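You operate a simulated robot arm through the tools that you are given. There is no shell and no other tool. Be economical: measure what you need, move in short steps, check, and stop when the job is done.

The job below is to be done with a simulated robot arm. You get a single attempt, and the scene is never put back.

Task
Tip one scoop of powder into the main well, start a quick wash.
Fine: put the orange scoop back; shut the powder box and the drawer.

Only the result counts: the job must be done as asked and must still hold three seconds after the hand-in. Knocking over, shifting, dropping, spilling or breaking anything else fails it.

Robot
A 6-joint arm with a two-finger parallel gripper, fixed in place. Base frame: the origin is at the foot of the arm, x ahead of it, y to its left, z up. Readings come in m, degrees, newtons and seconds.
With the tool pointing down near the work surface it reaches from about 0.1 to 0.74 m from the base axis. Its first joint turns from -166.0 to 166.0 degrees. Payload 3.91 kg.
The TCP is the grasp point between the finger pads, 0.03 m short of the fingertips. In the tool frame z runs along the fingers and y along their closing line. The gripper opens to 0.11 m. The fingers are 0.02 m wide and 0.01 m thick; the gripper's body (0.048 by 0.112 m) begins 0.055 m behind the TCP.
Orientation is that of the tool frame in the base frame, as a unit quaternion [x, y, z, w]. With the fingers straight down and closing along the base's y, the tool's x points along the base's -x, its y along +y and its z along -z.

Tools
- The arm moves only by the tool move_arm. Its argument "series" is a list of rows, each a list of 7 numbers: the shift along the tool's x, y, z in units of 250 mm (1.0 is 250 mm), then the turn, a rotation vector about the tool's x, y, z in units of 45 degrees (1.0 is 45 degrees), then the closure in counts, from 0 (fully open) to 255 (shut). In form: [[tx, ty, tz, wx, wy, wz, gripper], ...]. A call has 1 to 10 rows; each row is the pose to reach, as a shift and turn from the pose commanded when the call began, along the tool's axes at that moment. A call with a number of a shift or a turn outside -1 to 1 is refused whole. Each row takes 0.2 s and may step no farther than 0.05 m and 8.6 degrees from the row before; otherwise, or with a gripper value out of range, the whole call is refused. Where a pose cannot be reached the arm comes as near as it can. A force on the tool above 90 N (or 10 N above the force at the start of the call, whichever is more), or a blocked arm, ends the call early, and 0.2 s more pass. The fingers move at their own pace (about 0.045 m/s each) and stop on an object; they squeeze with about 31 N. The grip force told is the motor's: it shows also when the fingers shut on nothing. Time passes only in rows, and 0.2 s behind the last, so rows that repeat a pose let the fingers close. It gives the time, the measured TCP pose, the force on the tool (base axes), the opening and the grip force at its end, in the units of the frame above (readings bear some noise), with the torque about the TCP (base axes, N m) and any sound that the robot's microphone picked up, and new pictures: "pictures" is both (left out), scene, wrist or none.
- Cameras (640 x 400 px; columns grow to the right, rows downward): "scene" is fixed at [0.2163, -0.5048, 1.5752]; the picture's right is [0.73, -0.68, 0.00], its down [-0.35, -0.38, -0.86] and it looks along [0.58, 0.63, -0.51] (base axes); focal length 322 px, centre (320, 200). "wrist" rides on the gripper at [0.077, 0.007, -0.114] in the tool frame; the picture's right is [-0.09, 1.00, 0.00], its down [-0.80, -0.07, -0.59] and it looks along [-0.59, -0.05, 0.80] (tool axes); focal length 270 px, centre (320, 200). There is no depth. A picture from a camera that has moved, and an enlarged one, comes with that camera's place and axes in the base frame and with its lens. The place of the scene camera against the robot may be out by one fixed shift of up to 0.018 m in any direction.
- lift_body(by): slides the trunk up (or, below 0, down) by that many m; the arm rides with it, the base frame stays. It gives what a move gives, with no picture.
- enlarge(camera, box): a new picture of the part [left, top, right, bottom] of that camera's present view, enlarged. The clock stands still meanwhile.
- job_done(): hands the job in; it is judged then, once.

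Work in short steps. Places have to be worked out from the pictures, the camera data and where the tool is seen: move nearer, look again, correct. Check each grasp and each placing, and mend what went wrong. You have 120 turns and 200 pictures in all, those below and enlarged ones among them. Open the gripper and draw the arm clear of the work before you hand the job in, unless the task says otherwise; then end with one line.

The tools are called after "Call:" by a JSON object that holds its "name" and its "arguments". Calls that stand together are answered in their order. move_arm: Moves the arm, as the interface text tells. Its arguments: {"type":"object","properties":{"series":{"type":"array"},"pictures":{"type":"string","enum":["both","scene","wrist","none"]}},"required":["series"]} The other tools are called the same way: lift_body (by) slides the trunk up or down; enlarge (camera, box) takes an enlarged picture of a part of a camera's view; job_done () hands the job in.

At the start:

```text
clock: 0.0
tcp_pos: [0.3533, 0.2754, 1.3656]
ee_rot: [0.0, 1.0, 0.0, 0.0]
wrist_force: [-0.8, 0.2, -0.5]
torque: [-0.03, -0.01, -0.02]
finger_gap: 0.1098
grip_force: 0.1
trunk travel left (down, up): [-0.55, 0.06]
```

scene: 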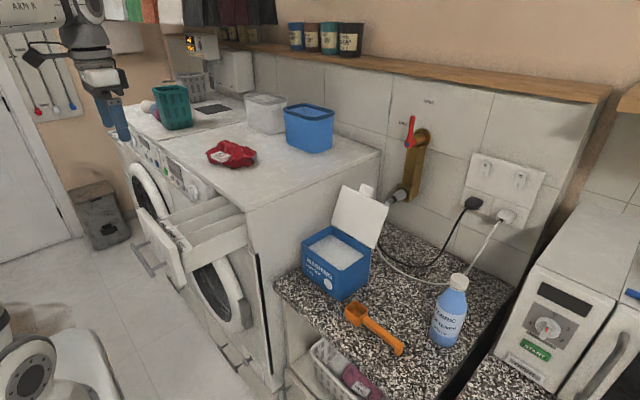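
wrist: 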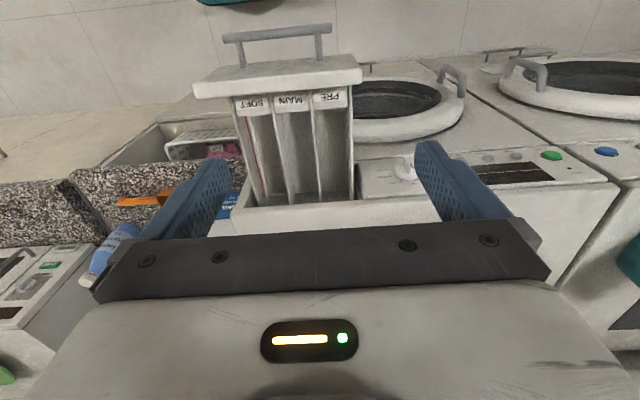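

I start by inspecting the drawer, controls and powder box up close.

Call:
{"name": "enlarge", "arguments": {"camera": "scene", "box": [120, 130, 280, 330]}}

Call:
{"name": "enlarge", "arguments": {"camera": "scene", "box": [260, 170, 500, 370]}}

Call:
{"name": "enlarge", "arguments": {"camera": "wrist", "box": [180, 10, 640, 230]}}

```text
2.00 times, centred on (200, 230) of scene
camera zoom: at [0.2163, -0.5048, 1.5752], right [0.73, -0.68, 0.0], down [-0.35, -0.38, -0.86], along [0.58, 0.63, -0.51], focal length 645 px, centre (560, 140)
```

zoom: 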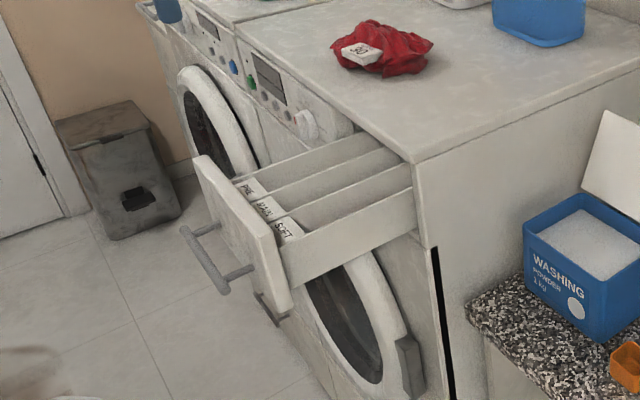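

```text
2.00 times, centred on (380, 270) of scene
camera zoom: at [0.2163, -0.5048, 1.5752], right [0.73, -0.68, 0.0], down [-0.35, -0.38, -0.86], along [0.58, 0.63, -0.51], focal length 645 px, centre (200, 60)
```

zoom: 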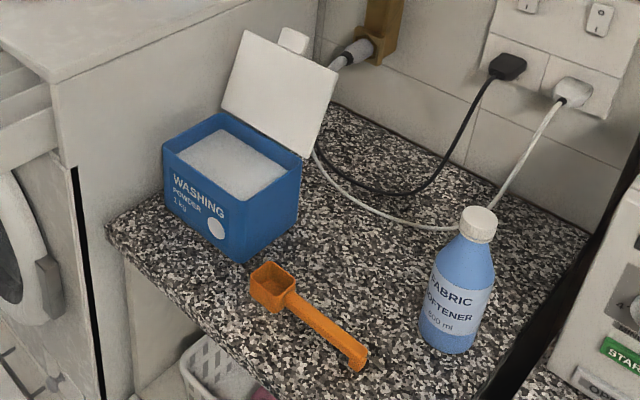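

```text
1.39 times, centred on (410, 120) of wrist
camera zoom: at [0.2775, 0.2816, 1.4808], right [0.09, 1.0, 0.0], down [0.8, -0.07, 0.59], along [0.59, -0.05, -0.8], focal length 376 px, centre (195, 311)
```

zoom: 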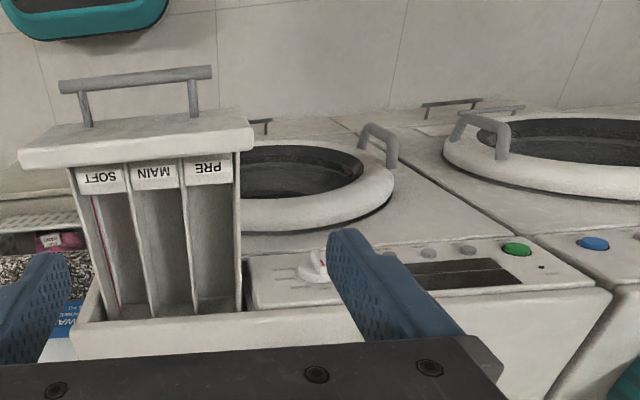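

The scoop triangulates to about (0.66, -0.22, 0.90), with its handle running along -y and the powder box near (0.70, -0.04). The drawer front is near x 0.36, z 1.13. I'll move the arm toward the counter, staying high, for a better look.

Call:
{"name": "move_arm", "arguments": {"series": [[0, -0.17, 0, 0, 0, 0, 0], [0, -0.34, 0, 0, 0, 0, 0], [0, -0.5, 0, 0, 0, 0, 0], [0, -0.67, 0, 0, 0, 0, 0], [0, -0.84, 0, 0, 0, 0, 0], [0, -1, 0, 0, 0, 0, 0]], "pictures": "wrist"}}

```text
clock: 1.4
tcp_pos: [0.3565, 0.0216, 1.367]
ee_rot: [-0.001, 1.0, 0.0, 0.0]
wrist_force: [0.1, -0.1, -0.2]
torque: [0.03, 0.01, 0.0]
finger_gap: 0.1098
grip_force: 0.0
trunk travel left (down, up): [-0.55, 0.06]
camera wrist: at [0.2816, 0.0277, 1.4804], right [0.09, 1.0, 0.0], down [0.8, -0.07, 0.59], along [0.59, -0.05, -0.8], focal length 270 px, centre (320, 200)
```

wrist: 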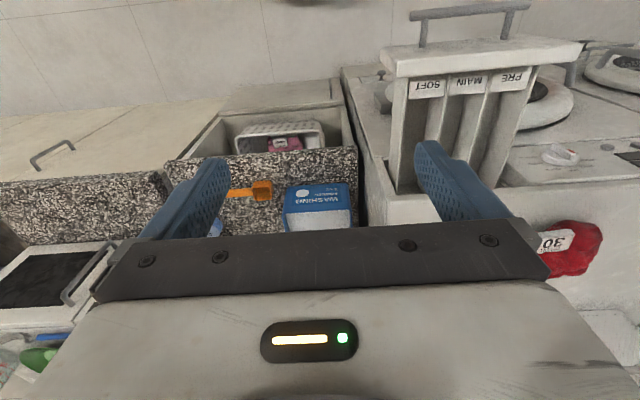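

The view is clear, so I'll zoom in on the scoop, the box and the drawer.

Call:
{"name": "enlarge", "arguments": {"camera": "wrist", "box": [190, 100, 390, 240]}}

Call:
{"name": "enlarge", "arguments": {"camera": "wrist", "box": [360, 0, 640, 200]}}

```text
2.86 times, centred on (290, 170) of wrist
camera zoom: at [0.2816, 0.0277, 1.4804], right [0.09, 1.0, 0.0], down [0.8, -0.07, 0.59], along [0.59, -0.05, -0.8], focal length 772 px, centre (406, 286)
```

zoom: 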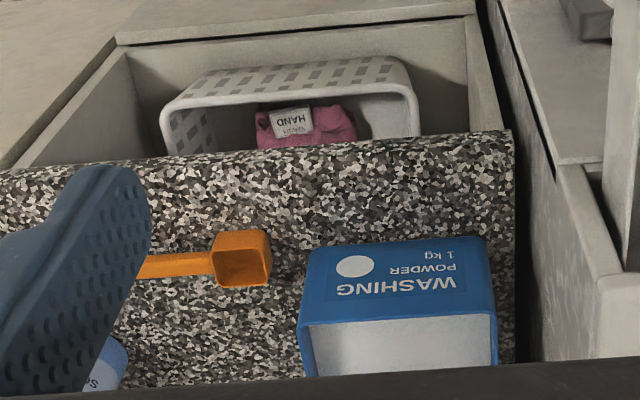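

```text
2.00 times, centred on (500, 100) of wrist
camera zoom: at [0.2816, 0.0277, 1.4804], right [0.09, 1.0, 0.0], down [0.8, -0.07, 0.59], along [0.59, -0.05, -0.8], focal length 541 px, centre (-40, 400)
```

zoom: 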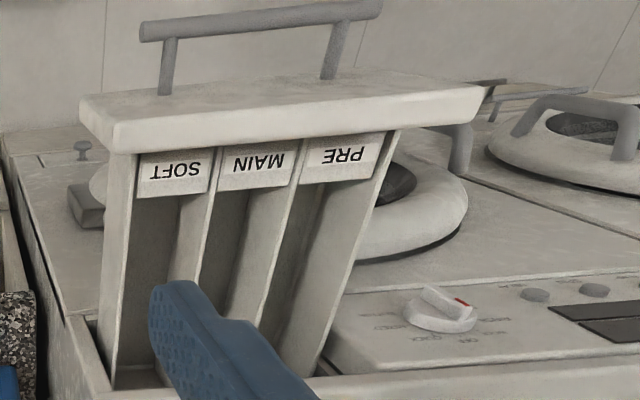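

The scoop bowl is at about (0.66, -0.155), and the box covers x 0.67–0.80, y -0.09–0.07, with its rim near z 0.995. I'll move over in front of the scoop and start yawing the tool by 90° so the fingers close along x.

Call:
{"name": "move_arm", "arguments": {"series": [[-0.07, -0.15, 0, 0, 0, -0.167, 0], [-0.14, -0.3, 0, 0, 0, -0.333, 0], [-0.2, -0.44, 0, 0, 0, -0.5, 0], [-0.27, -0.59, 0, 0, 0, -0.667, 0], [-0.34, -0.74, 0, 0, 0, -0.833, 0], [-0.4, -0.88, 0, 0, 0, -1, 0]], "pictures": "none"}}

Call:
{"name": "move_arm", "arguments": {"series": [[0, 0, 0, 0, 0, -0.167, 0], [0, 0, 0, 0, 0, -0.333, 0], [0, 0, 0, 0, 0, -0.5, 0], [0, 0, 0, 0, 0, -0.667, 0], [0, 0, 0, 0, 0, -0.833, 0], [0, 0, 0, 0, 0, -1, 0]], "pictures": "wrist"}}

Call:
{"name": "lift_body", "arguments": {"by": -0.25}}

```text
clock: 2.8
tcp_pos: [0.4571, -0.1992, 1.3636]
ee_rot: [-0.384, 0.923, 0.001, -0.001]
wrist_force: [0.7, -0.1, 0.1]
torque: [-0.02, 0.04, -0.02]
finger_gap: 0.1101
grip_force: 0.0
trunk travel left (down, up): [-0.55, 0.06]
```

```text
clock: 4.2
tcp_pos: [0.4556, -0.1952, 1.3652]
ee_rot: [0.708, -0.706, 0.0, 0.001]
wrist_force: [-0.7, 1.0, 0.8]
torque: [0.04, 0.01, 0.01]
finger_gap: 0.11
grip_force: 0.1
trunk travel left (down, up): [-0.55, 0.06]
camera wrist: at [0.4488, -0.2718, 1.4804], right [-1.0, 0.09, 0.0], down [0.07, 0.8, 0.59], along [0.05, 0.59, -0.8], focal length 270 px, centre (320, 200)
```

wrist: 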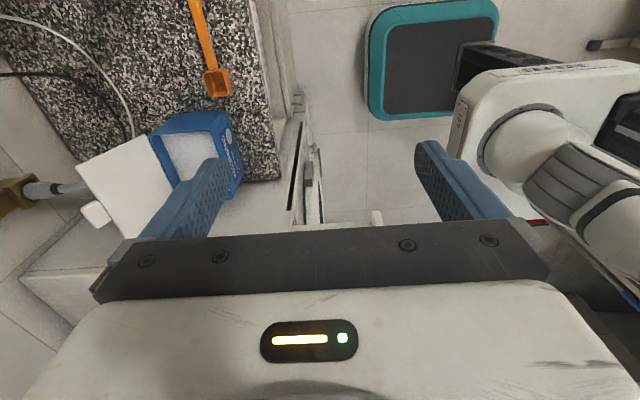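

```text
clock: 6.8
tcp_pos: [0.4556, -0.1943, 1.1147]
ee_rot: [0.707, -0.707, 0.0, 0.0]
wrist_force: [0.8, -0.4, 0.1]
torque: [-0.01, 0.0, -0.02]
finger_gap: 0.1102
grip_force: 0.0
trunk travel left (down, up): [-0.3, 0.31]
```

Next I move above the scoop handle and look.

Call:
{"name": "move_arm", "arguments": {"series": [[0.04, -0.16, 0, 0, 0, 0, 0], [0.08, -0.32, 0, 0, 0, 0, 0], [0.12, -0.48, 0, 0, 0, 0, 0], [0.16, -0.64, 0, 0, 0, 0, 0], [0.2, -0.8, 0, 0, 0, 0, 0], [0.2, -0.8, 0.17, 0, 0, 0, 0], [0.2, -0.8, 0.28, 0, 0, 0, 0]], "pictures": "both"}}

```text
clock: 8.4
tcp_pos: [0.6503, -0.2456, 1.0418]
ee_rot: [-0.706, 0.708, -0.001, 0.001]
wrist_force: [-0.7, 0.4, -0.1]
torque: [0.03, -0.01, 0.02]
finger_gap: 0.11
grip_force: 0.1
out of reach, approached as far as the arm can: row 5
trunk travel left (down, up): [-0.3, 0.31]
camera wrist: at [0.6448, -0.3233, 1.158], right [-1.0, 0.09, 0.0], down [0.07, 0.8, 0.59], along [0.05, 0.59, -0.8], focal length 270 px, centre (320, 200)
```

scene: 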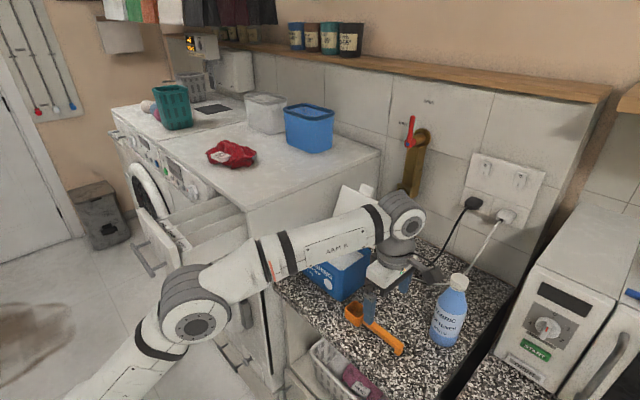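
wrist: 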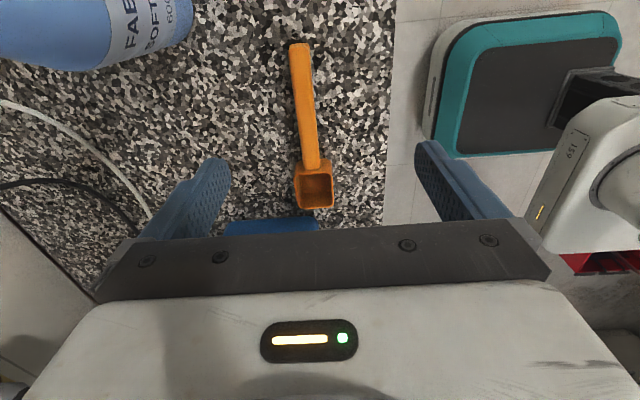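

The handle runs from y -0.295 to about -0.18 at x 0.664, and the bowl centre is at (0.667, -0.154). I'll descend partway with the fingers partly closed and look again.

Call:
{"name": "move_arm", "arguments": {"series": [[0.02, -0.03, 0.1, 0, 0, 0, 110], [0.04, -0.056, 0.2, 0, 0, 0, 110], [0.05, -0.056, 0.3, 0, 0, 0, 110], [0.05, -0.056, 0.4, 0, 0, 0, 110]], "pictures": "wrist"}}

Call:
{"name": "enlarge", "arguments": {"camera": "scene", "box": [320, 230, 440, 370]}}

```text
clock: 9.4
tcp_pos: [0.6678, -0.2583, 0.9457]
ee_rot: [0.707, -0.707, 0.0, 0.0]
wrist_force: [-0.6, 1.2, 0.4]
torque: [-0.01, -0.01, -0.03]
finger_gap: 0.0627
grip_force: 0.0
trunk travel left (down, up): [-0.3, 0.31]
camera wrist: at [0.6631, -0.3346, 1.0594], right [-1.0, 0.09, 0.0], down [0.07, 0.8, 0.59], along [0.05, 0.59, -0.8], focal length 270 px, centre (320, 200)
```

wrist: 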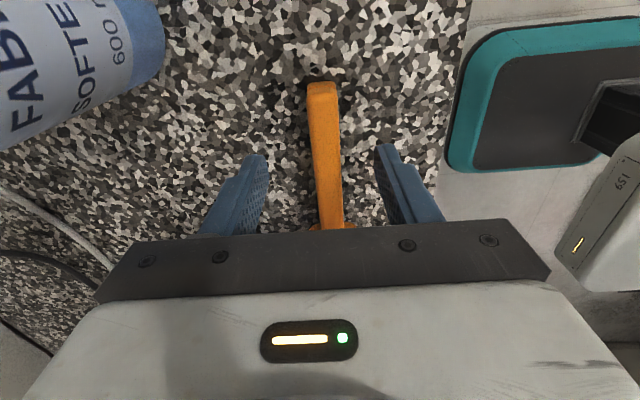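

```text
2.86 times, centred on (380, 300) of scene
camera zoom: at [0.2163, -0.5048, 1.5752], right [0.73, -0.68, 0.0], down [-0.35, -0.38, -0.86], along [0.58, 0.63, -0.51], focal length 921 px, centre (149, -86)
```

zoom: 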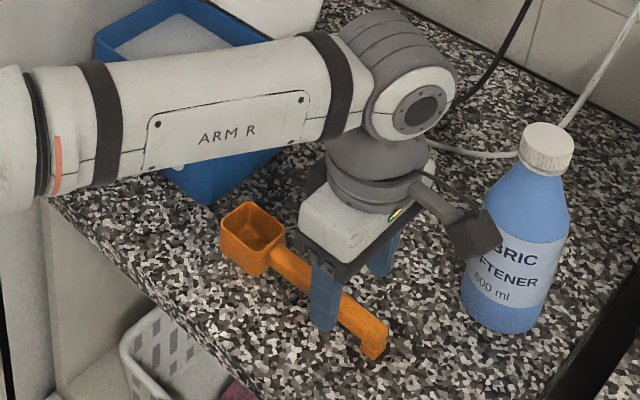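

The handle is centred between the fingers and raised slightly off the counter. I'll lower 2.5 cm and close.

Call:
{"name": "move_arm", "arguments": {"series": [[0, 0, 0.05, 0, 0, 0, 110], [0, 0, 0.1, 0, 0, 0, 110], [0, 0, 0.1, 0, 0, 0, 255], [0, 0, 0.1, 0, 0, 0, 255], [0, 0, 0.1, 0, 0, 0, 255], [0, 0, 0.1, 0, 0, 0, 255]], "pictures": "wrist"}}

Call:
{"name": "enlarge", "arguments": {"camera": "scene", "box": [320, 230, 440, 370]}}

```text
clock: 10.8
tcp_pos: [0.6692, -0.2573, 0.92]
ee_rot: [-0.707, 0.707, 0.0, 0.0]
wrist_force: [0.5, 0.8, -0.3]
torque: [-0.01, 0.03, -0.01]
finger_gap: 0.0168
grip_force: 31.6
trunk travel left (down, up): [-0.3, 0.31]
camera wrist: at [0.6637, -0.3339, 1.0338], right [-1.0, 0.09, 0.0], down [0.07, 0.8, 0.59], along [0.05, 0.59, -0.8], focal length 270 px, centre (320, 200)
```

wrist: 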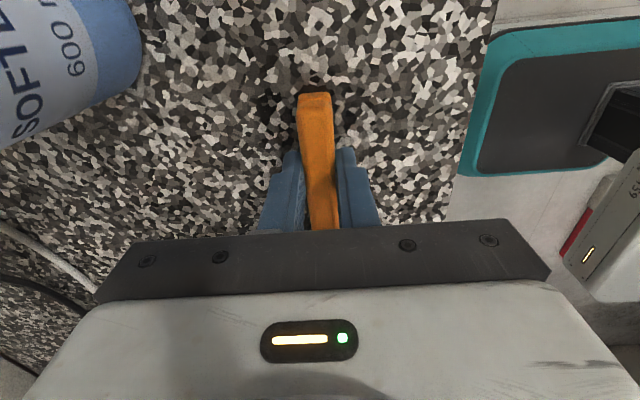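

```text
2.86 times, centred on (380, 300) of scene
camera zoom: at [0.2163, -0.5048, 1.5752], right [0.73, -0.68, 0.0], down [-0.35, -0.38, -0.86], along [0.58, 0.63, -0.51], focal length 921 px, centre (149, -86)
```

zoom: 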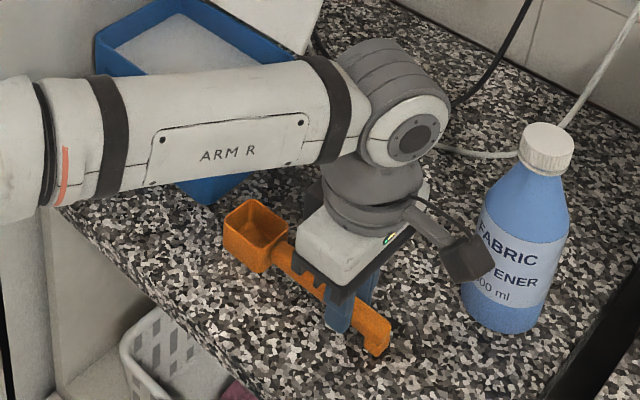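

Grasped (gap 16.8 mm). I'll lift straight up, then look at the held scoop and the powder level.

Call:
{"name": "move_arm", "arguments": {"series": [[0, 0, -0.1, 0, 0, 0, 255], [0, 0, -0.25, 0, 0, 0, 255], [0, 0, -0.4, 0, 0, 0, 255], [0, 0, -0.55, 0, 0, 0, 255], [0, 0, -0.7, 0, 0, 0, 255]], "pictures": "wrist"}}

Call:
{"name": "enlarge", "arguments": {"camera": "scene", "box": [290, 170, 440, 330]}}

```text
clock: 12.0
tcp_pos: [0.6572, -0.2521, 1.0893]
ee_rot: [0.708, -0.707, 0.0, 0.0]
wrist_force: [0.0, 0.4, -0.8]
torque: [-0.01, -0.05, 0.01]
finger_gap: 0.0
grip_force: 31.2
out of reach, approached as far as the arm can: row 5
trunk travel left (down, up): [-0.3, 0.31]
camera wrist: at [0.6518, -0.33, 1.2047], right [-1.0, 0.09, 0.0], down [0.07, 0.8, 0.59], along [0.05, 0.59, -0.8], focal length 270 px, centre (320, 200)
```

wrist: 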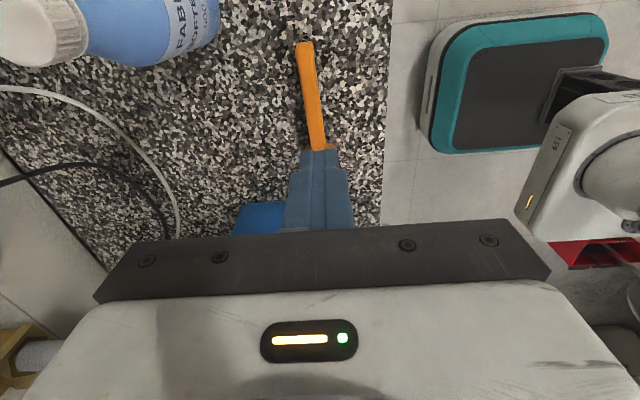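

```text
2.50 times, centred on (365, 250) of scene
camera zoom: at [0.2163, -0.5048, 1.5752], right [0.73, -0.68, 0.0], down [-0.35, -0.38, -0.86], along [0.58, 0.63, -0.51], focal length 806 px, centre (208, 75)
```

zoom: 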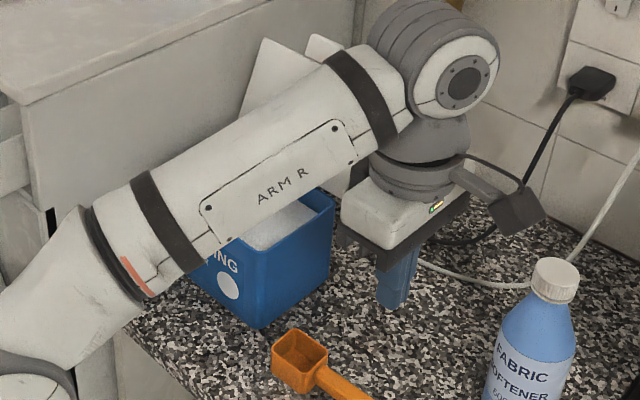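

The scoop slipped out, because I had only gripped the top of the handle. It is still standing in place, so I'll reopen and go down lower this time.

Call:
{"name": "move_arm", "arguments": {"series": [[0, 0, 0, 0, 0, 0, 120], [0, 0, 0.17, 0, 0, 0, 120], [0, 0, 0.34, 0, 0, 0, 120], [0, 0, 0.5, 0, 0, 0, 120], [0, 0, 0.62, 0, 0, 0, 120], [0, 0, 0.7, 0, 0, 0, 120], [0, 0, 0.74, 0, 0, 0, 120], [0, 0, 0.76, 0, 0, 0, 120]], "pictures": "wrist"}}

Call:
{"name": "enlarge", "arguments": {"camera": "scene", "box": [320, 250, 440, 370]}}

```text
clock: 13.8
tcp_pos: [0.6599, -0.2553, 0.9097]
ee_rot: [0.707, -0.707, 0.009, -0.003]
wrist_force: [4.3, -6.7, 59.9]
torque: [0.23, 1.92, 0.19]
finger_gap: 0.0558
grip_force: 0.0
trunk travel left (down, up): [-0.3, 0.31]
camera wrist: at [0.6524, -0.3316, 1.0258], right [-1.0, 0.09, -0.02], down [0.06, 0.81, 0.59], along [0.06, 0.59, -0.81], focal length 270 px, centre (320, 200)
```

wrist: 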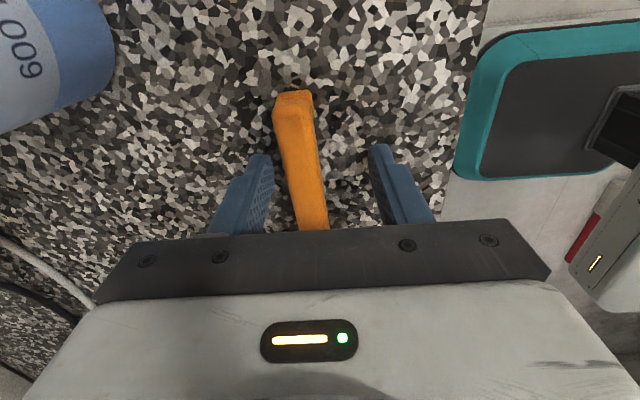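

```text
3.33 times, centred on (380, 310) of scene
camera zoom: at [0.2163, -0.5048, 1.5752], right [0.73, -0.68, 0.0], down [-0.35, -0.38, -0.86], along [0.58, 0.63, -0.51], focal length 1074 px, centre (120, -167)
```

zoom: 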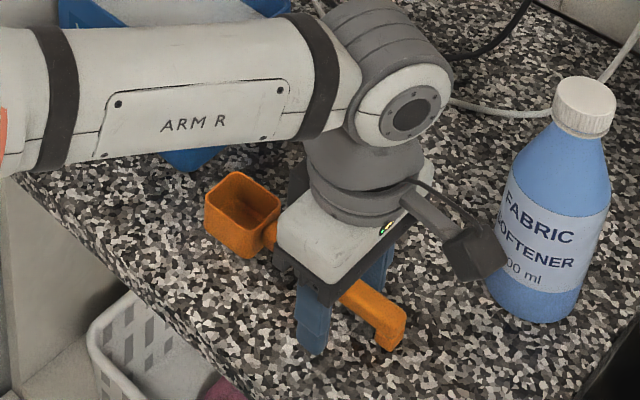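

The fingertips touched the counter (60 N), so its top is at about z 0.88. I'll back off 3 mm, centre on the handle, close, and lift only slightly to check.

Call:
{"name": "move_arm", "arguments": {"series": [[0, -0.01, -0.015, 0, 0, 0, 120], [0, -0.032, -0.005, 0, 0, 0, 120], [0, -0.032, -0.002, 0, 0, 0, 255], [0, -0.032, -0.002, 0, 0, 0, 255], [0, -0.032, -0.002, 0, 0, 0, 255], [0, -0.032, -0.002, 0, 0, 0, 255]], "pictures": "none"}}

Call:
{"name": "move_arm", "arguments": {"series": [[0, 0, -0.03, 0, 0, 0, 255], [0, 0, -0.06, 0, 0, 0, 255], [0, 0, -0.09, 0, 0, 0, 255], [0, 0, -0.12, 0, 0, 0, 255]], "pictures": "wrist"}}

Call:
{"name": "enlarge", "arguments": {"camera": "scene", "box": [320, 250, 440, 370]}}

```text
clock: 15.2
tcp_pos: [0.6647, -0.2536, 0.9103]
ee_rot: [0.707, -0.707, 0.004, -0.003]
wrist_force: [-32.0, -3.1, 53.5]
torque: [0.27, 1.63, 0.16]
finger_gap: 0.0176
grip_force: 31.2
trunk travel left (down, up): [-0.3, 0.31]
```

```text
clock: 16.2
tcp_pos: [0.6703, -0.255, 0.9295]
ee_rot: [0.707, -0.707, 0.0, 0.0]
wrist_force: [1.1, 0.5, -1.6]
torque: [-0.02, 0.01, -0.01]
finger_gap: 0.0171
grip_force: 30.1
trunk travel left (down, up): [-0.3, 0.31]
camera wrist: at [0.6646, -0.3317, 1.0446], right [-1.0, 0.09, 0.0], down [0.07, 0.8, 0.59], along [0.05, 0.59, -0.8], focal length 270 px, centre (320, 200)
```

wrist: 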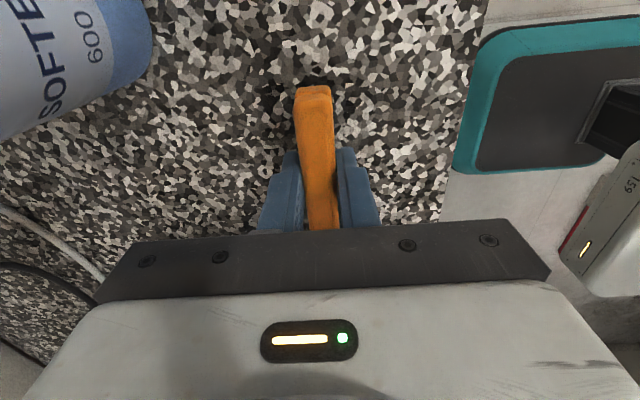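

```text
3.33 times, centred on (380, 310) of scene
camera zoom: at [0.2163, -0.5048, 1.5752], right [0.73, -0.68, 0.0], down [-0.35, -0.38, -0.86], along [0.58, 0.63, -0.51], focal length 1074 px, centre (120, -167)
```

zoom: 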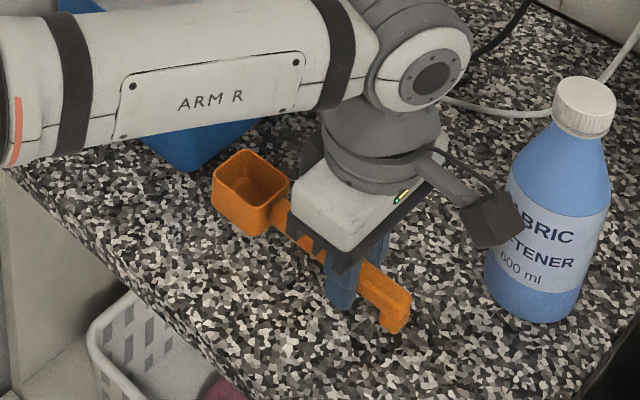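

It seems lifted this time. I'll raise the trunk gently, which also helps the reach, and check the gap.

Call:
{"name": "lift_body", "arguments": {"by": 0.12}}

Call:
{"name": "enlarge", "arguments": {"camera": "scene", "box": [300, 180, 440, 340]}}

```text
clock: 17.7
tcp_pos: [0.6714, -0.2551, 1.0503]
ee_rot: [0.708, -0.707, 0.0, 0.0]
wrist_force: [0.6, 0.5, -1.4]
torque: [-0.03, -0.02, -0.02]
finger_gap: 0.0171
grip_force: 31.3
trunk travel left (down, up): [-0.42, 0.19]
```

```text
2.50 times, centred on (370, 260) of scene
camera zoom: at [0.2163, -0.5048, 1.5752], right [0.73, -0.68, 0.0], down [-0.35, -0.38, -0.86], along [0.58, 0.63, -0.51], focal length 806 px, centre (195, 50)
```

zoom: 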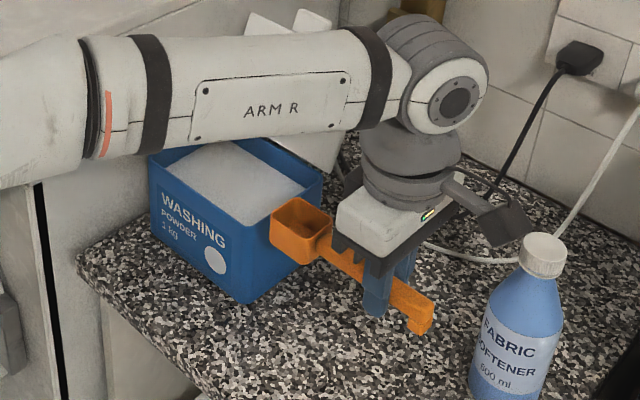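

The scoop is held level. Next I raise it, move it over the front part of the box and pitch it 45° nose-down, still above the powder.

Call:
{"name": "move_arm", "arguments": {"series": [[0, 0, -0.14, 0, 0, 0, 255], [0, -0.03, -0.28, 0, 0, 0, 255], [-0.1, -0.06, -0.36, 0, 0.16, 0, 255], [-0.2, -0.1, -0.36, 0, 0.33, 0, 255], [-0.3, -0.14, -0.36, 0, 0.5, 0, 255], [-0.4, -0.14, -0.36, 0, 0.67, 0, 255], [-0.5, -0.14, -0.36, 0, 0.84, 0, 255], [-0.612, -0.14, -0.36, 0, 1, 0, 255]], "pictures": "wrist"}}

Call:
{"name": "enlarge", "arguments": {"camera": "scene", "box": [280, 130, 440, 310]}}

```text
clock: 19.5
tcp_pos: [0.7063, -0.1022, 1.1391]
ee_rot: [-0.653, 0.653, -0.271, -0.271]
wrist_force: [1.0, -0.7, 0.0]
torque: [-0.01, -0.03, 0.02]
finger_gap: 0.0172
grip_force: 31.1
trunk travel left (down, up): [-0.42, 0.19]
camera wrist: at [0.6999, -0.0754, 1.2744], right [-1.0, 0.06, -0.06], down [0.07, 0.99, -0.15], along [0.05, -0.15, -0.99], focal length 270 px, centre (320, 200)
```

wrist: 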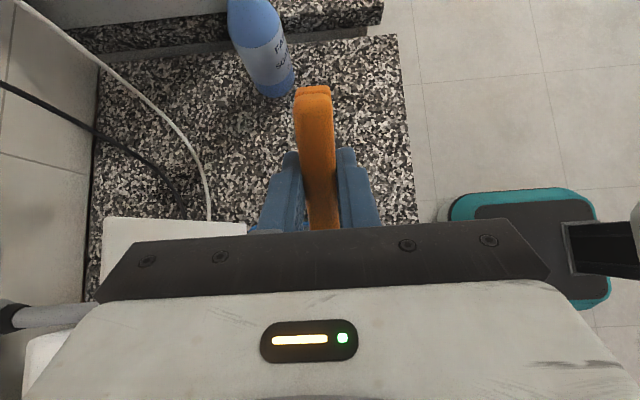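

```text
2.22 times, centred on (360, 220) of scene
camera zoom: at [0.2163, -0.5048, 1.5752], right [0.73, -0.68, 0.0], down [-0.35, -0.38, -0.86], along [0.58, 0.63, -0.51], focal length 716 px, centre (231, 156)
```

zoom: 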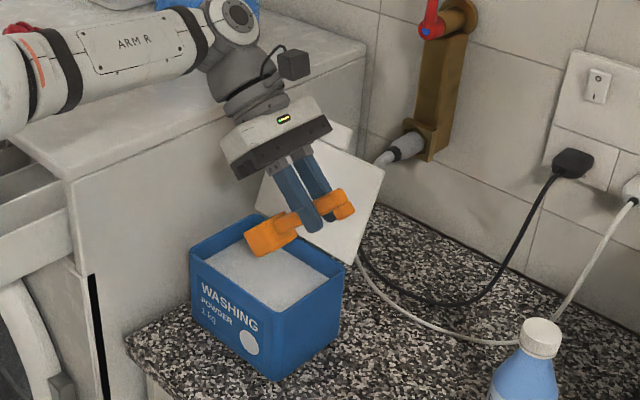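

The bowl is above the powder as planned. I'll lower it inside the rim into the powder and push it forward 2 cm.

Call:
{"name": "move_arm", "arguments": {"series": [[-0.137, 0, 0.004, 0, 0, 0, 255], [-0.274, 0, 0.008, 0, 0, 0, 255], [-0.37, 0, 0.1, 0, 0, 0, 255], [-0.42, 0, 0.15, 0, 0, 0, 255], [-0.47, 0, 0.204, 0, 0, 0, 255], [-0.5, 0, 0.175, 0, 0, 0, 255], [-0.526, 0, 0.147, 0, 0, 0, 255]], "pictures": "none"}}

Call:
{"name": "enlarge", "arguments": {"camera": "scene", "box": [290, 170, 420, 310]}}

```text
clock: 21.1
tcp_pos: [0.7013, -0.058, 1.0309]
ee_rot: [-0.646, 0.664, -0.269, -0.263]
wrist_force: [0.1, -0.3, -1.1]
torque: [0.0, 0.04, 0.0]
finger_gap: 0.0169
grip_force: 30.4
trunk travel left (down, up): [-0.42, 0.19]
```

```text
2.86 times, centred on (355, 240) of scene
camera zoom: at [0.2163, -0.5048, 1.5752], right [0.73, -0.68, 0.0], down [-0.35, -0.38, -0.86], along [0.58, 0.63, -0.51], focal length 921 px, centre (220, 86)
```

zoom: 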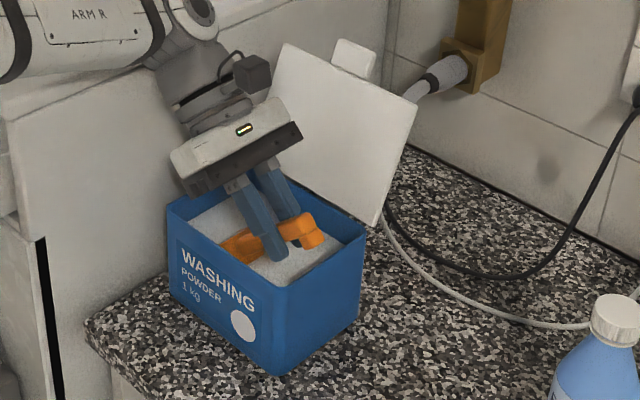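

The pose stopped a little short of the command with no wrist force, so I suspect the forearm is touching the machine. I'll take a wide look.

Call:
{"name": "enlarge", "arguments": {"camera": "scene", "box": [160, 90, 440, 310]}}

Call:
{"name": "move_arm", "arguments": {"series": [[0, 0, 0, 0, 0, 0, 255]], "pictures": "none"}}

```text
1.82 times, centred on (300, 200) of scene
camera zoom: at [0.2163, -0.5048, 1.5752], right [0.73, -0.68, 0.0], down [-0.35, -0.38, -0.86], along [0.58, 0.63, -0.51], focal length 586 px, centre (356, 200)
```

zoom: 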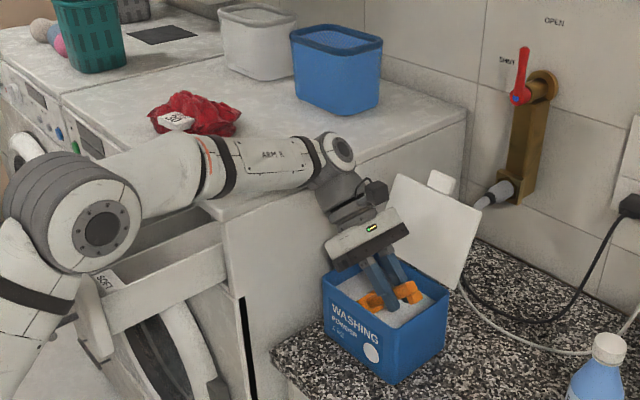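

```text
clock: 21.5
tcp_pos: [0.7028, -0.0581, 1.031]
ee_rot: [-0.647, 0.663, -0.27, -0.262]
wrist_force: [-0.2, -0.4, -0.5]
torque: [-0.03, 0.0, 0.0]
finger_gap: 0.0168
grip_force: 31.2
trunk travel left (down, up): [-0.42, 0.19]
```

The forearm probably rests lightly against the machine edge. The bowl is in the powder, so I'll level it while lifting (which draws the forearm away) and see how full it is.

Call:
{"name": "move_arm", "arguments": {"series": [[0.125, 0, 0.083, 0, -0.167, 0, 255], [0.169, 0, 0.099, 0, -0.333, 0, 255], [0.204, 0, 0.105, 0, -0.5, 0, 255], [0.228, 0, 0.113, 0, -0.667, 0, 255], [0.247, 0, 0.117, 0, -0.833, 0, 255], [0.265, 0, 0.113, 0, -1, 0, 255], [0.265, 0, 0.113, 0, -1, 0, 255]], "pictures": "none"}}

Call:
{"name": "enlarge", "arguments": {"camera": "scene", "box": [290, 170, 420, 310]}}

Call:
{"name": "enlarge", "arguments": {"camera": "scene", "box": [370, 80, 560, 240]}}

```text
clock: 23.1
tcp_pos: [0.7062, -0.1021, 1.0482]
ee_rot: [0.707, -0.707, -0.001, 0.0]
wrist_force: [-0.1, 0.1, -0.6]
torque: [-0.03, -0.01, 0.0]
finger_gap: 0.017
grip_force: 30.9
trunk travel left (down, up): [-0.42, 0.19]
```

```text
2.86 times, centred on (355, 240) of scene
camera zoom: at [0.2163, -0.5048, 1.5752], right [0.73, -0.68, 0.0], down [-0.35, -0.38, -0.86], along [0.58, 0.63, -0.51], focal length 921 px, centre (220, 86)
```

zoom: 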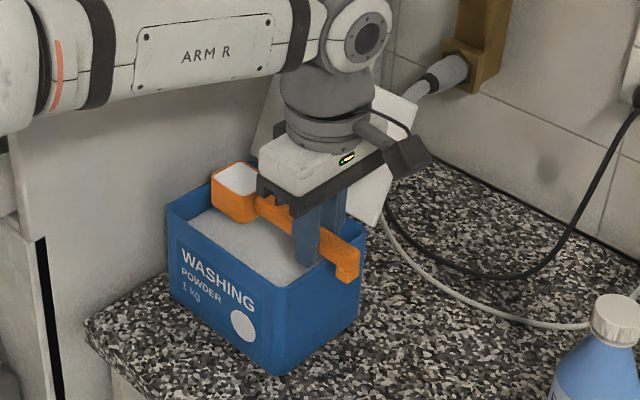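

```text
2.50 times, centred on (465, 160) of scene
camera zoom: at [0.2163, -0.5048, 1.5752], right [0.73, -0.68, 0.0], down [-0.35, -0.38, -0.86], along [0.58, 0.63, -0.51], focal length 806 px, centre (-42, 300)
```

zoom: 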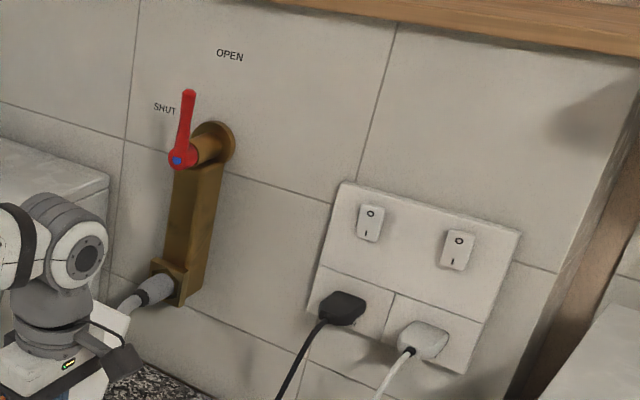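

The bowl is brimful and level, and the tap handle points at OPEN. I'll lift clear gently and retreat toward the robot.

Call:
{"name": "move_arm", "arguments": {"series": [[0, 0, -0.06, 0, 0, 0, 255], [0.02, 0.04, -0.16, 0, 0, 0, 255], [0.05, 0.12, -0.26, 0, 0, 0, 255], [0.08, 0.22, -0.36, 0, 0, 0, 255], [0.11, 0.34, -0.44, 0, 0, 0, 255], [0.14, 0.47, -0.52, 0, 0, 0, 255], [0.17, 0.6, -0.59, 0, 0, 0, 255], [0.2, 0.73, -0.64, 0, 0, 0, 255], [0.2, 0.86, -0.68, 0, 0, 0, 255], [0.2, 0.96, -0.68, 0, 0, 0, 255]], "pictures": "scene"}}

```text
clock: 25.3
tcp_pos: [0.4642, -0.1513, 1.2161]
ee_rot: [0.707, -0.707, 0.0, 0.001]
wrist_force: [-0.1, -0.2, -0.4]
torque: [-0.04, 0.02, 0.0]
finger_gap: 0.017
grip_force: 31.3
trunk travel left (down, up): [-0.42, 0.19]
```

scene: 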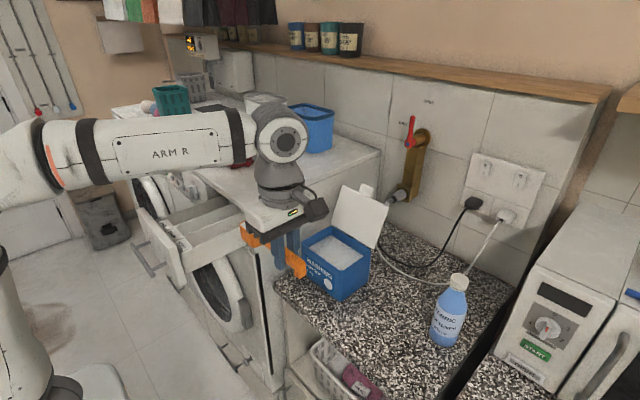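

Next I yaw back 90° (two 45° moves) while retreating, so the scoop points to +x.

Call:
{"name": "move_arm", "arguments": {"series": [[0, 0.08, 0, 0, 0, 0.1, 255], [0, 0.18, 0, 0, 0, 0.25, 255], [0, 0.29, -0.04, 0, 0, 0.4, 255], [0, 0.41, -0.08, 0, 0, 0.56, 255], [0, 0.52, -0.12, 0, 0, 0.72, 255], [0, 0.62, -0.16, 0, 0, 0.88, 255], [0, 0.68, -0.16, 0, 0, 1, 255]], "pictures": "none"}}

Call:
{"name": "move_arm", "arguments": {"series": [[0, 0, 0, 0, 0, 0.12, 255], [0, 0, 0, 0, 0, 0.28, 255], [0, 0, 0, 0, 0, 0.44, 255], [0, 0, 0, 0, 0, 0.6, 255], [0, 0, 0, 0, 0, 0.76, 255], [0, 0, 0, 0, 0, 0.9, 255], [0, 0, 0, 0, 0, 1, 255]], "pictures": "both"}}

```text
clock: 26.9
tcp_pos: [0.2956, -0.1528, 1.2576]
ee_rot: [-0.383, 0.924, 0.0, 0.0]
wrist_force: [-0.5, 0.2, 0.4]
torque: [-0.04, 0.01, 0.0]
finger_gap: 0.0171
grip_force: 31.3
trunk travel left (down, up): [-0.42, 0.19]
```

```text
clock: 28.5
tcp_pos: [0.2937, -0.1504, 1.2595]
ee_rot: [0.0, 1.0, -0.001, 0.0]
wrist_force: [0.5, -0.9, -0.2]
torque: [0.0, 0.02, -0.03]
finger_gap: 0.0169
grip_force: 31.0
trunk travel left (down, up): [-0.42, 0.19]
camera wrist: at [0.2188, -0.1444, 1.3737], right [0.09, 1.0, 0.0], down [0.8, -0.07, 0.59], along [0.59, -0.05, -0.8], focal length 270 px, centre (320, 200)
```

scene: 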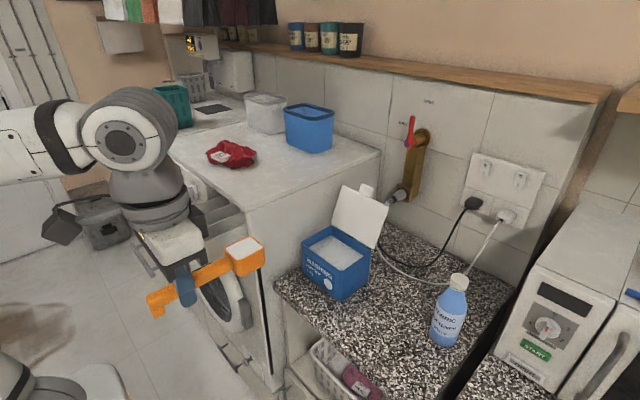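
wrist: 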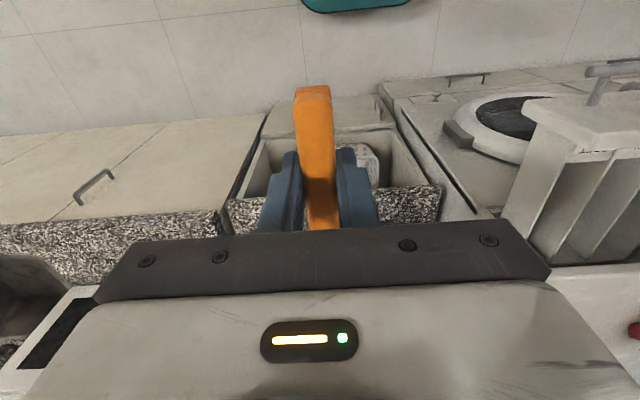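

MAIN lies at y ≈ 0.20–0.26 (centre 0.23), x ≈ 0.39–0.55, with channel tops near z 1.075. The best pour has the bowl pointing back toward the robot, so pitching it nose-down leaves the gripper above and in front of the drawer. So I'll yaw the tool 180°.

Call:
{"name": "move_arm", "arguments": {"series": [[-0.05, 0, 0, 0, 0, -0.12, 255], [-0.12, 0, 0, 0, 0, -0.28, 255], [-0.2, 0, 0, 0, 0, -0.44, 255], [-0.28, 0, 0, 0, 0, -0.6, 255], [-0.35, 0, 0, 0, 0, -0.76, 255], [-0.4, 0, 0, 0, 0, -0.9, 255], [-0.4, 0, 0, 0, 0, -1, 255]], "pictures": "none"}}

Call:
{"name": "move_arm", "arguments": {"series": [[0, 0, 0, 0, 0, -0.12, 255], [0, 0, 0, 0, 0, -0.28, 255], [0, 0, 0, 0, 0, -0.44, 255], [0, 0, 0, 0, 0, -0.6, 255], [0, 0, 0, 0, 0, -0.76, 255], [0, 0, 0, 0, 0, -0.9, 255], [0, 0, 0, 0, 0, -1, 255]], "pictures": "none"}}

Call:
{"name": "move_arm", "arguments": {"series": [[0, 0, 0, 0, 0, -0.12, 255], [0, 0, 0, 0, 0, -0.28, 255], [0, 0, 0, 0, 0, -0.44, 255], [0, 0, 0, 0, 0, -0.6, 255], [0, 0, 0, 0, 0, -0.76, 255], [0, 0, 0, 0, 0, -0.9, 255], [0, 0, 0, 0, 0, -1, 255]], "pictures": "scene"}}

```text
clock: 30.1
tcp_pos: [0.3936, -0.1517, 1.2582]
ee_rot: [-0.384, 0.923, 0.0, 0.001]
wrist_force: [0.2, -0.1, 0.9]
torque: [-0.04, 0.02, -0.04]
finger_gap: 0.0168
grip_force: 31.1
trunk travel left (down, up): [-0.42, 0.19]
```

```text
clock: 31.7
tcp_pos: [0.3951, -0.1525, 1.259]
ee_rot: [0.708, -0.707, 0.0, 0.0]
wrist_force: [0.9, 0.0, 0.7]
torque: [0.01, -0.02, -0.03]
finger_gap: 0.0168
grip_force: 31.4
trunk travel left (down, up): [-0.42, 0.19]
```

```text
clock: 33.3
tcp_pos: [0.3955, -0.1509, 1.2594]
ee_rot: [0.924, -0.382, 0.0, -0.001]
wrist_force: [0.1, -0.1, 0.2]
torque: [-0.03, -0.01, -0.02]
finger_gap: 0.0169
grip_force: 31.1
trunk travel left (down, up): [-0.42, 0.19]
```

scene: 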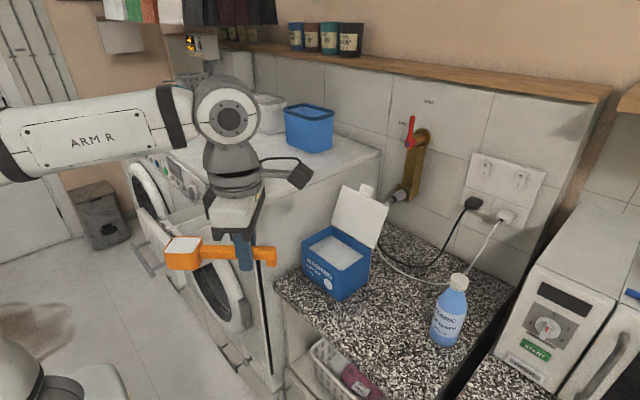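

One more 45°, then I'll take a look.

Call:
{"name": "move_arm", "arguments": {"series": [[0, 0, 0, 0, 0, -0.12, 255], [0, 0, 0, 0, 0, -0.28, 255], [0, 0, 0, 0, 0, -0.44, 255], [0, 0, 0, 0, 0, -0.6, 255], [0, 0, 0, 0, 0, -0.76, 255], [0, 0, 0, 0, 0, -0.9, 255], [0, 0, 0, 0, 0, -1, 255]], "pictures": "none"}}

```text
clock: 34.9
tcp_pos: [0.4008, 0.0245, 1.2353]
ee_rot: [1.0, -0.021, 0.002, 0.012]
wrist_force: [0.6, 0.1, -0.8]
torque: [-0.01, 0.04, 0.0]
finger_gap: 0.0172
grip_force: 30.6
out of reach, approached as far as the arm can: row 3, 4, 5, 6, 7
trunk travel left (down, up): [-0.42, 0.19]
```

A joint limit pushed the arm toward +y, which is where I need to go anyway. I'll continue to y≈0.23 and look.

Call:
{"name": "move_arm", "arguments": {"series": [[0, -0.1, -0.04, 0, 0, 0, 255], [0, -0.24, -0.08, 0, 0, 0, 255], [0, -0.38, -0.12, 0, 0, 0, 255], [0, -0.52, -0.12, 0, 0, 0, 255], [0, -0.66, -0.12, 0, 0, 0, 255], [0, -0.76, -0.12, 0, 0, 0, 255], [0, -0.82, -0.12, 0, 0, 0, 255]], "pictures": "both"}}

```text
clock: 36.5
tcp_pos: [0.4139, 0.2278, 1.2659]
ee_rot: [1.0, -0.022, 0.001, 0.013]
wrist_force: [-0.4, -0.3, -0.5]
torque: [0.0, -0.01, 0.04]
finger_gap: 0.017
grip_force: 30.8
trunk travel left (down, up): [-0.42, 0.19]
camera wrist: at [0.4917, 0.2202, 1.3812], right [-0.13, -0.99, 0.03], down [-0.8, 0.12, 0.59], along [-0.59, 0.06, -0.81], focal length 270 px, centre (320, 200)
```

scene: 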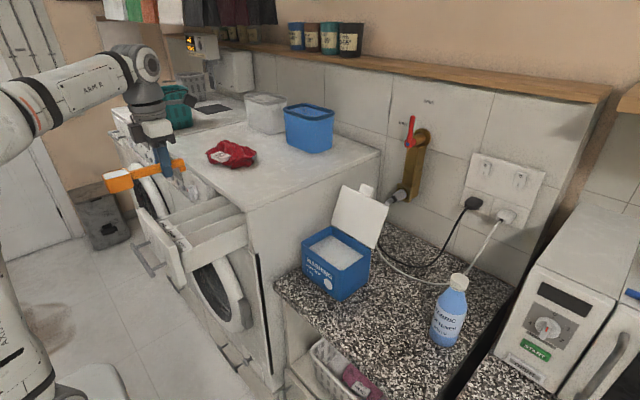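
wrist: 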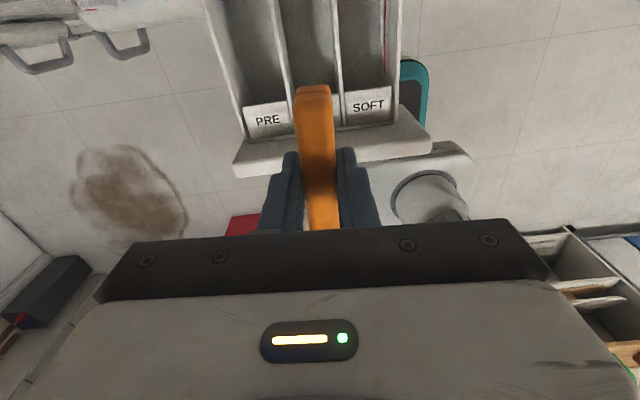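

The camera confirms MAIN is centred at y ≈ 0.232 and the scoop lines up with it. I'll move forward and down slightly, starting the pitch (15°) with the lip over the channel.

Call:
{"name": "move_arm", "arguments": {"series": [[0.07, -0.01, 0.02, 0, 0, 0, 255], [0.17, -0.02, 0.07, 0, 0, 0, 255], [0.27, -0.03, 0.13, 0, 0.1, 0, 255], [0.37, -0.04, 0.19, 0, 0.22, 0, 255], [0.44, -0.04, 0.22, 0, 0.333, 0, 255]], "pictures": "both"}}

Call:
{"name": "enlarge", "arguments": {"camera": "scene", "box": [120, 110, 280, 270]}}

```text
clock: 37.7
tcp_pos: [0.5244, 0.2312, 1.2112]
ee_rot: [0.991, -0.02, 0.131, 0.016]
wrist_force: [-0.1, -0.6, -0.1]
torque: [0.01, -0.01, -0.01]
finger_gap: 0.0169
grip_force: 31.0
trunk travel left (down, up): [-0.42, 0.19]
camera wrist: at [0.5697, 0.2253, 1.342], right [-0.13, -0.99, 0.0], down [-0.92, 0.12, 0.36], along [-0.36, 0.04, -0.93], focal length 270 px, centre (320, 200)
```

scene: 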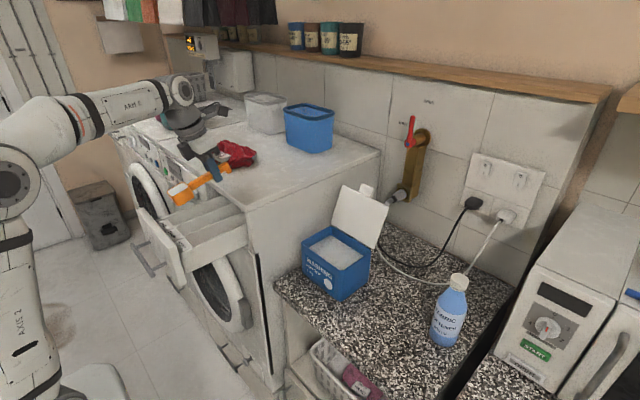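
wrist: 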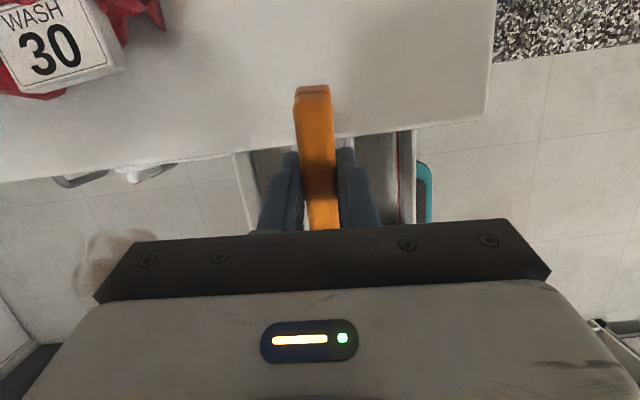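

```text
2.50 times, centred on (200, 190) of scene
camera zoom: at [0.2163, -0.5048, 1.5752], right [0.73, -0.68, 0.0], down [-0.35, -0.38, -0.86], along [0.58, 0.63, -0.51], focal length 806 px, centre (620, 225)
```

zoom: 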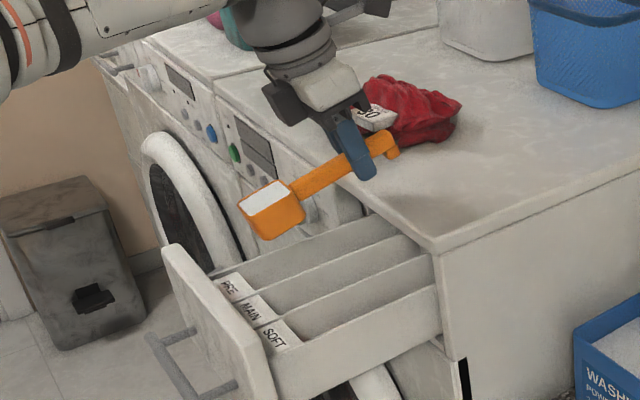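

The machine's front top edge is at x ≈ 0.538, z ≈ 1.154, the label ledge ends at x ≈ 0.41 and the channel opens beyond that. I'll pitch to 60° with the lip held over the channel at x ≈ 0.45.

Call:
{"name": "move_arm", "arguments": {"series": [[0.124, -0.005, 0.017, 0, 0, 0, 255], [0.123, -0.006, 0.037, 0, 0.167, 0, 255], [0.114, -0.006, 0.055, 0, 0.333, 0, 255], [0.09, -0.005, 0.049, 0, 0.5, 0, 255], [0.06, -0.004, 0.041, 0, 0.667, 0, 255], [0.011, -0.002, 0.036, 0, 0.833, 0, 255], [-0.046, 0, 0.033, 0, 1, 0, 255]], "pictures": "none"}}

Call:
{"name": "enlarge", "arguments": {"camera": "scene", "box": [130, 120, 270, 280]}}

```text
clock: 39.3
tcp_pos: [0.5131, 0.2317, 1.1996]
ee_rot: [0.864, -0.012, 0.502, 0.022]
wrist_force: [0.5, -0.5, 0.0]
torque: [-0.01, 0.0, 0.0]
finger_gap: 0.017
grip_force: 31.0
trunk travel left (down, up): [-0.42, 0.19]
```

```text
2.50 times, centred on (200, 200) of scene
camera zoom: at [0.2163, -0.5048, 1.5752], right [0.73, -0.68, 0.0], down [-0.35, -0.38, -0.86], along [0.58, 0.63, -0.51], focal length 806 px, centre (620, 200)
```

zoom: 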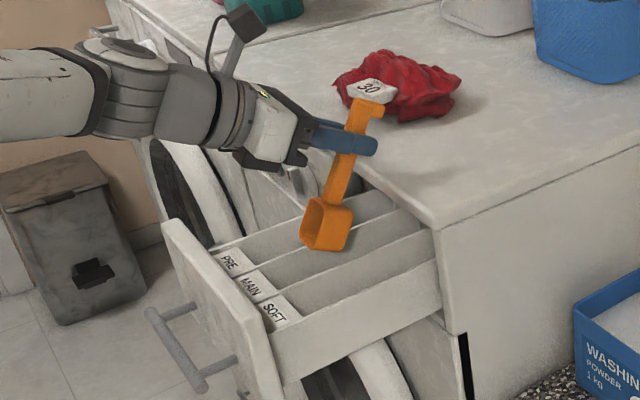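

The bowl is right over MAIN and already emptying. I'll continue to 105° so it empties fully.

Call:
{"name": "move_arm", "arguments": {"series": [[-0.051, 0, -0.049, 0, 0.167, 0, 255], [-0.101, 0, -0.094, 0, 0.333, 0, 255], [-0.134, 0, -0.144, 0, 0.5, 0, 255], [-0.166, 0, -0.191, 0, 0.667, 0, 255], [-0.199, 0, -0.241, 0, 0.833, 0, 255], [-0.23, 0, -0.287, 0, 1, 0, 255], [-0.23, 0, -0.287, 0, 1, 0, 255]], "pictures": "wrist"}}

Call:
{"name": "enlarge", "arguments": {"camera": "scene", "box": [150, 160, 270, 280]}}

```text
clock: 40.9
tcp_pos: [0.4209, 0.2348, 1.1966]
ee_rot: [0.601, -0.009, 0.799, 0.02]
wrist_force: [1.4, 1.2, 84.5]
torque: [1.13, 6.52, -0.1]
finger_gap: 0.017
grip_force: 31.1
trunk travel left (down, up): [-0.42, 0.19]
camera wrist: at [0.2894, 0.2343, 1.2378], right [-0.02, -1.0, -0.07], down [-0.34, 0.08, -0.94], along [0.94, 0.01, -0.34], focal length 270 px, centre (320, 200)
```

wrist: 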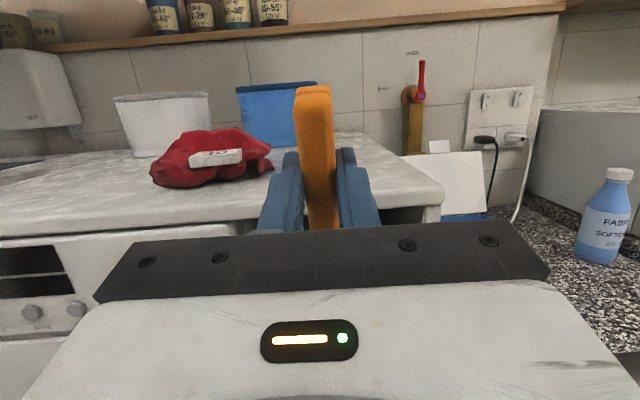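

```text
3.33 times, centred on (210, 220) of scene
camera zoom: at [0.2163, -0.5048, 1.5752], right [0.73, -0.68, 0.0], down [-0.35, -0.38, -0.86], along [0.58, 0.63, -0.51], focal length 1074 px, centre (687, 133)
```

zoom: 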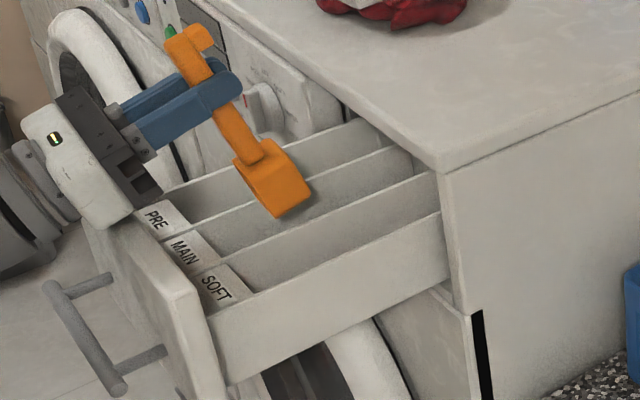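

84 N upward with that torque means the gripper body is pressing on the drawer's front panel. I'll lift straight up off it right away.

Call:
{"name": "move_arm", "arguments": {"series": [[0.06, 0, 0.02, 0, 0, 0, 255], [0.16, 0, 0.045, 0, 0, 0, 255], [0.3, 0, 0.085, 0, 0, 0, 255]], "pictures": "none"}}

Call:
{"name": "enlarge", "arguments": {"camera": "scene", "box": [150, 160, 270, 280]}}

```text
clock: 41.7
tcp_pos: [0.4246, 0.2385, 1.2642]
ee_rot: [0.607, -0.002, 0.794, 0.026]
wrist_force: [-0.2, -0.4, 0.2]
torque: [-0.02, -0.01, -0.02]
finger_gap: 0.0169
grip_force: 31.1
trunk travel left (down, up): [-0.42, 0.19]
```

```text
3.33 times, centred on (210, 220) of scene
camera zoom: at [0.2163, -0.5048, 1.5752], right [0.73, -0.68, 0.0], down [-0.35, -0.38, -0.86], along [0.58, 0.63, -0.51], focal length 1074 px, centre (687, 133)
```

zoom: 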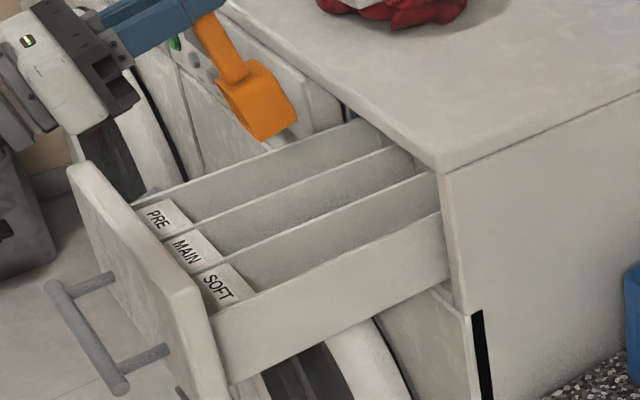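

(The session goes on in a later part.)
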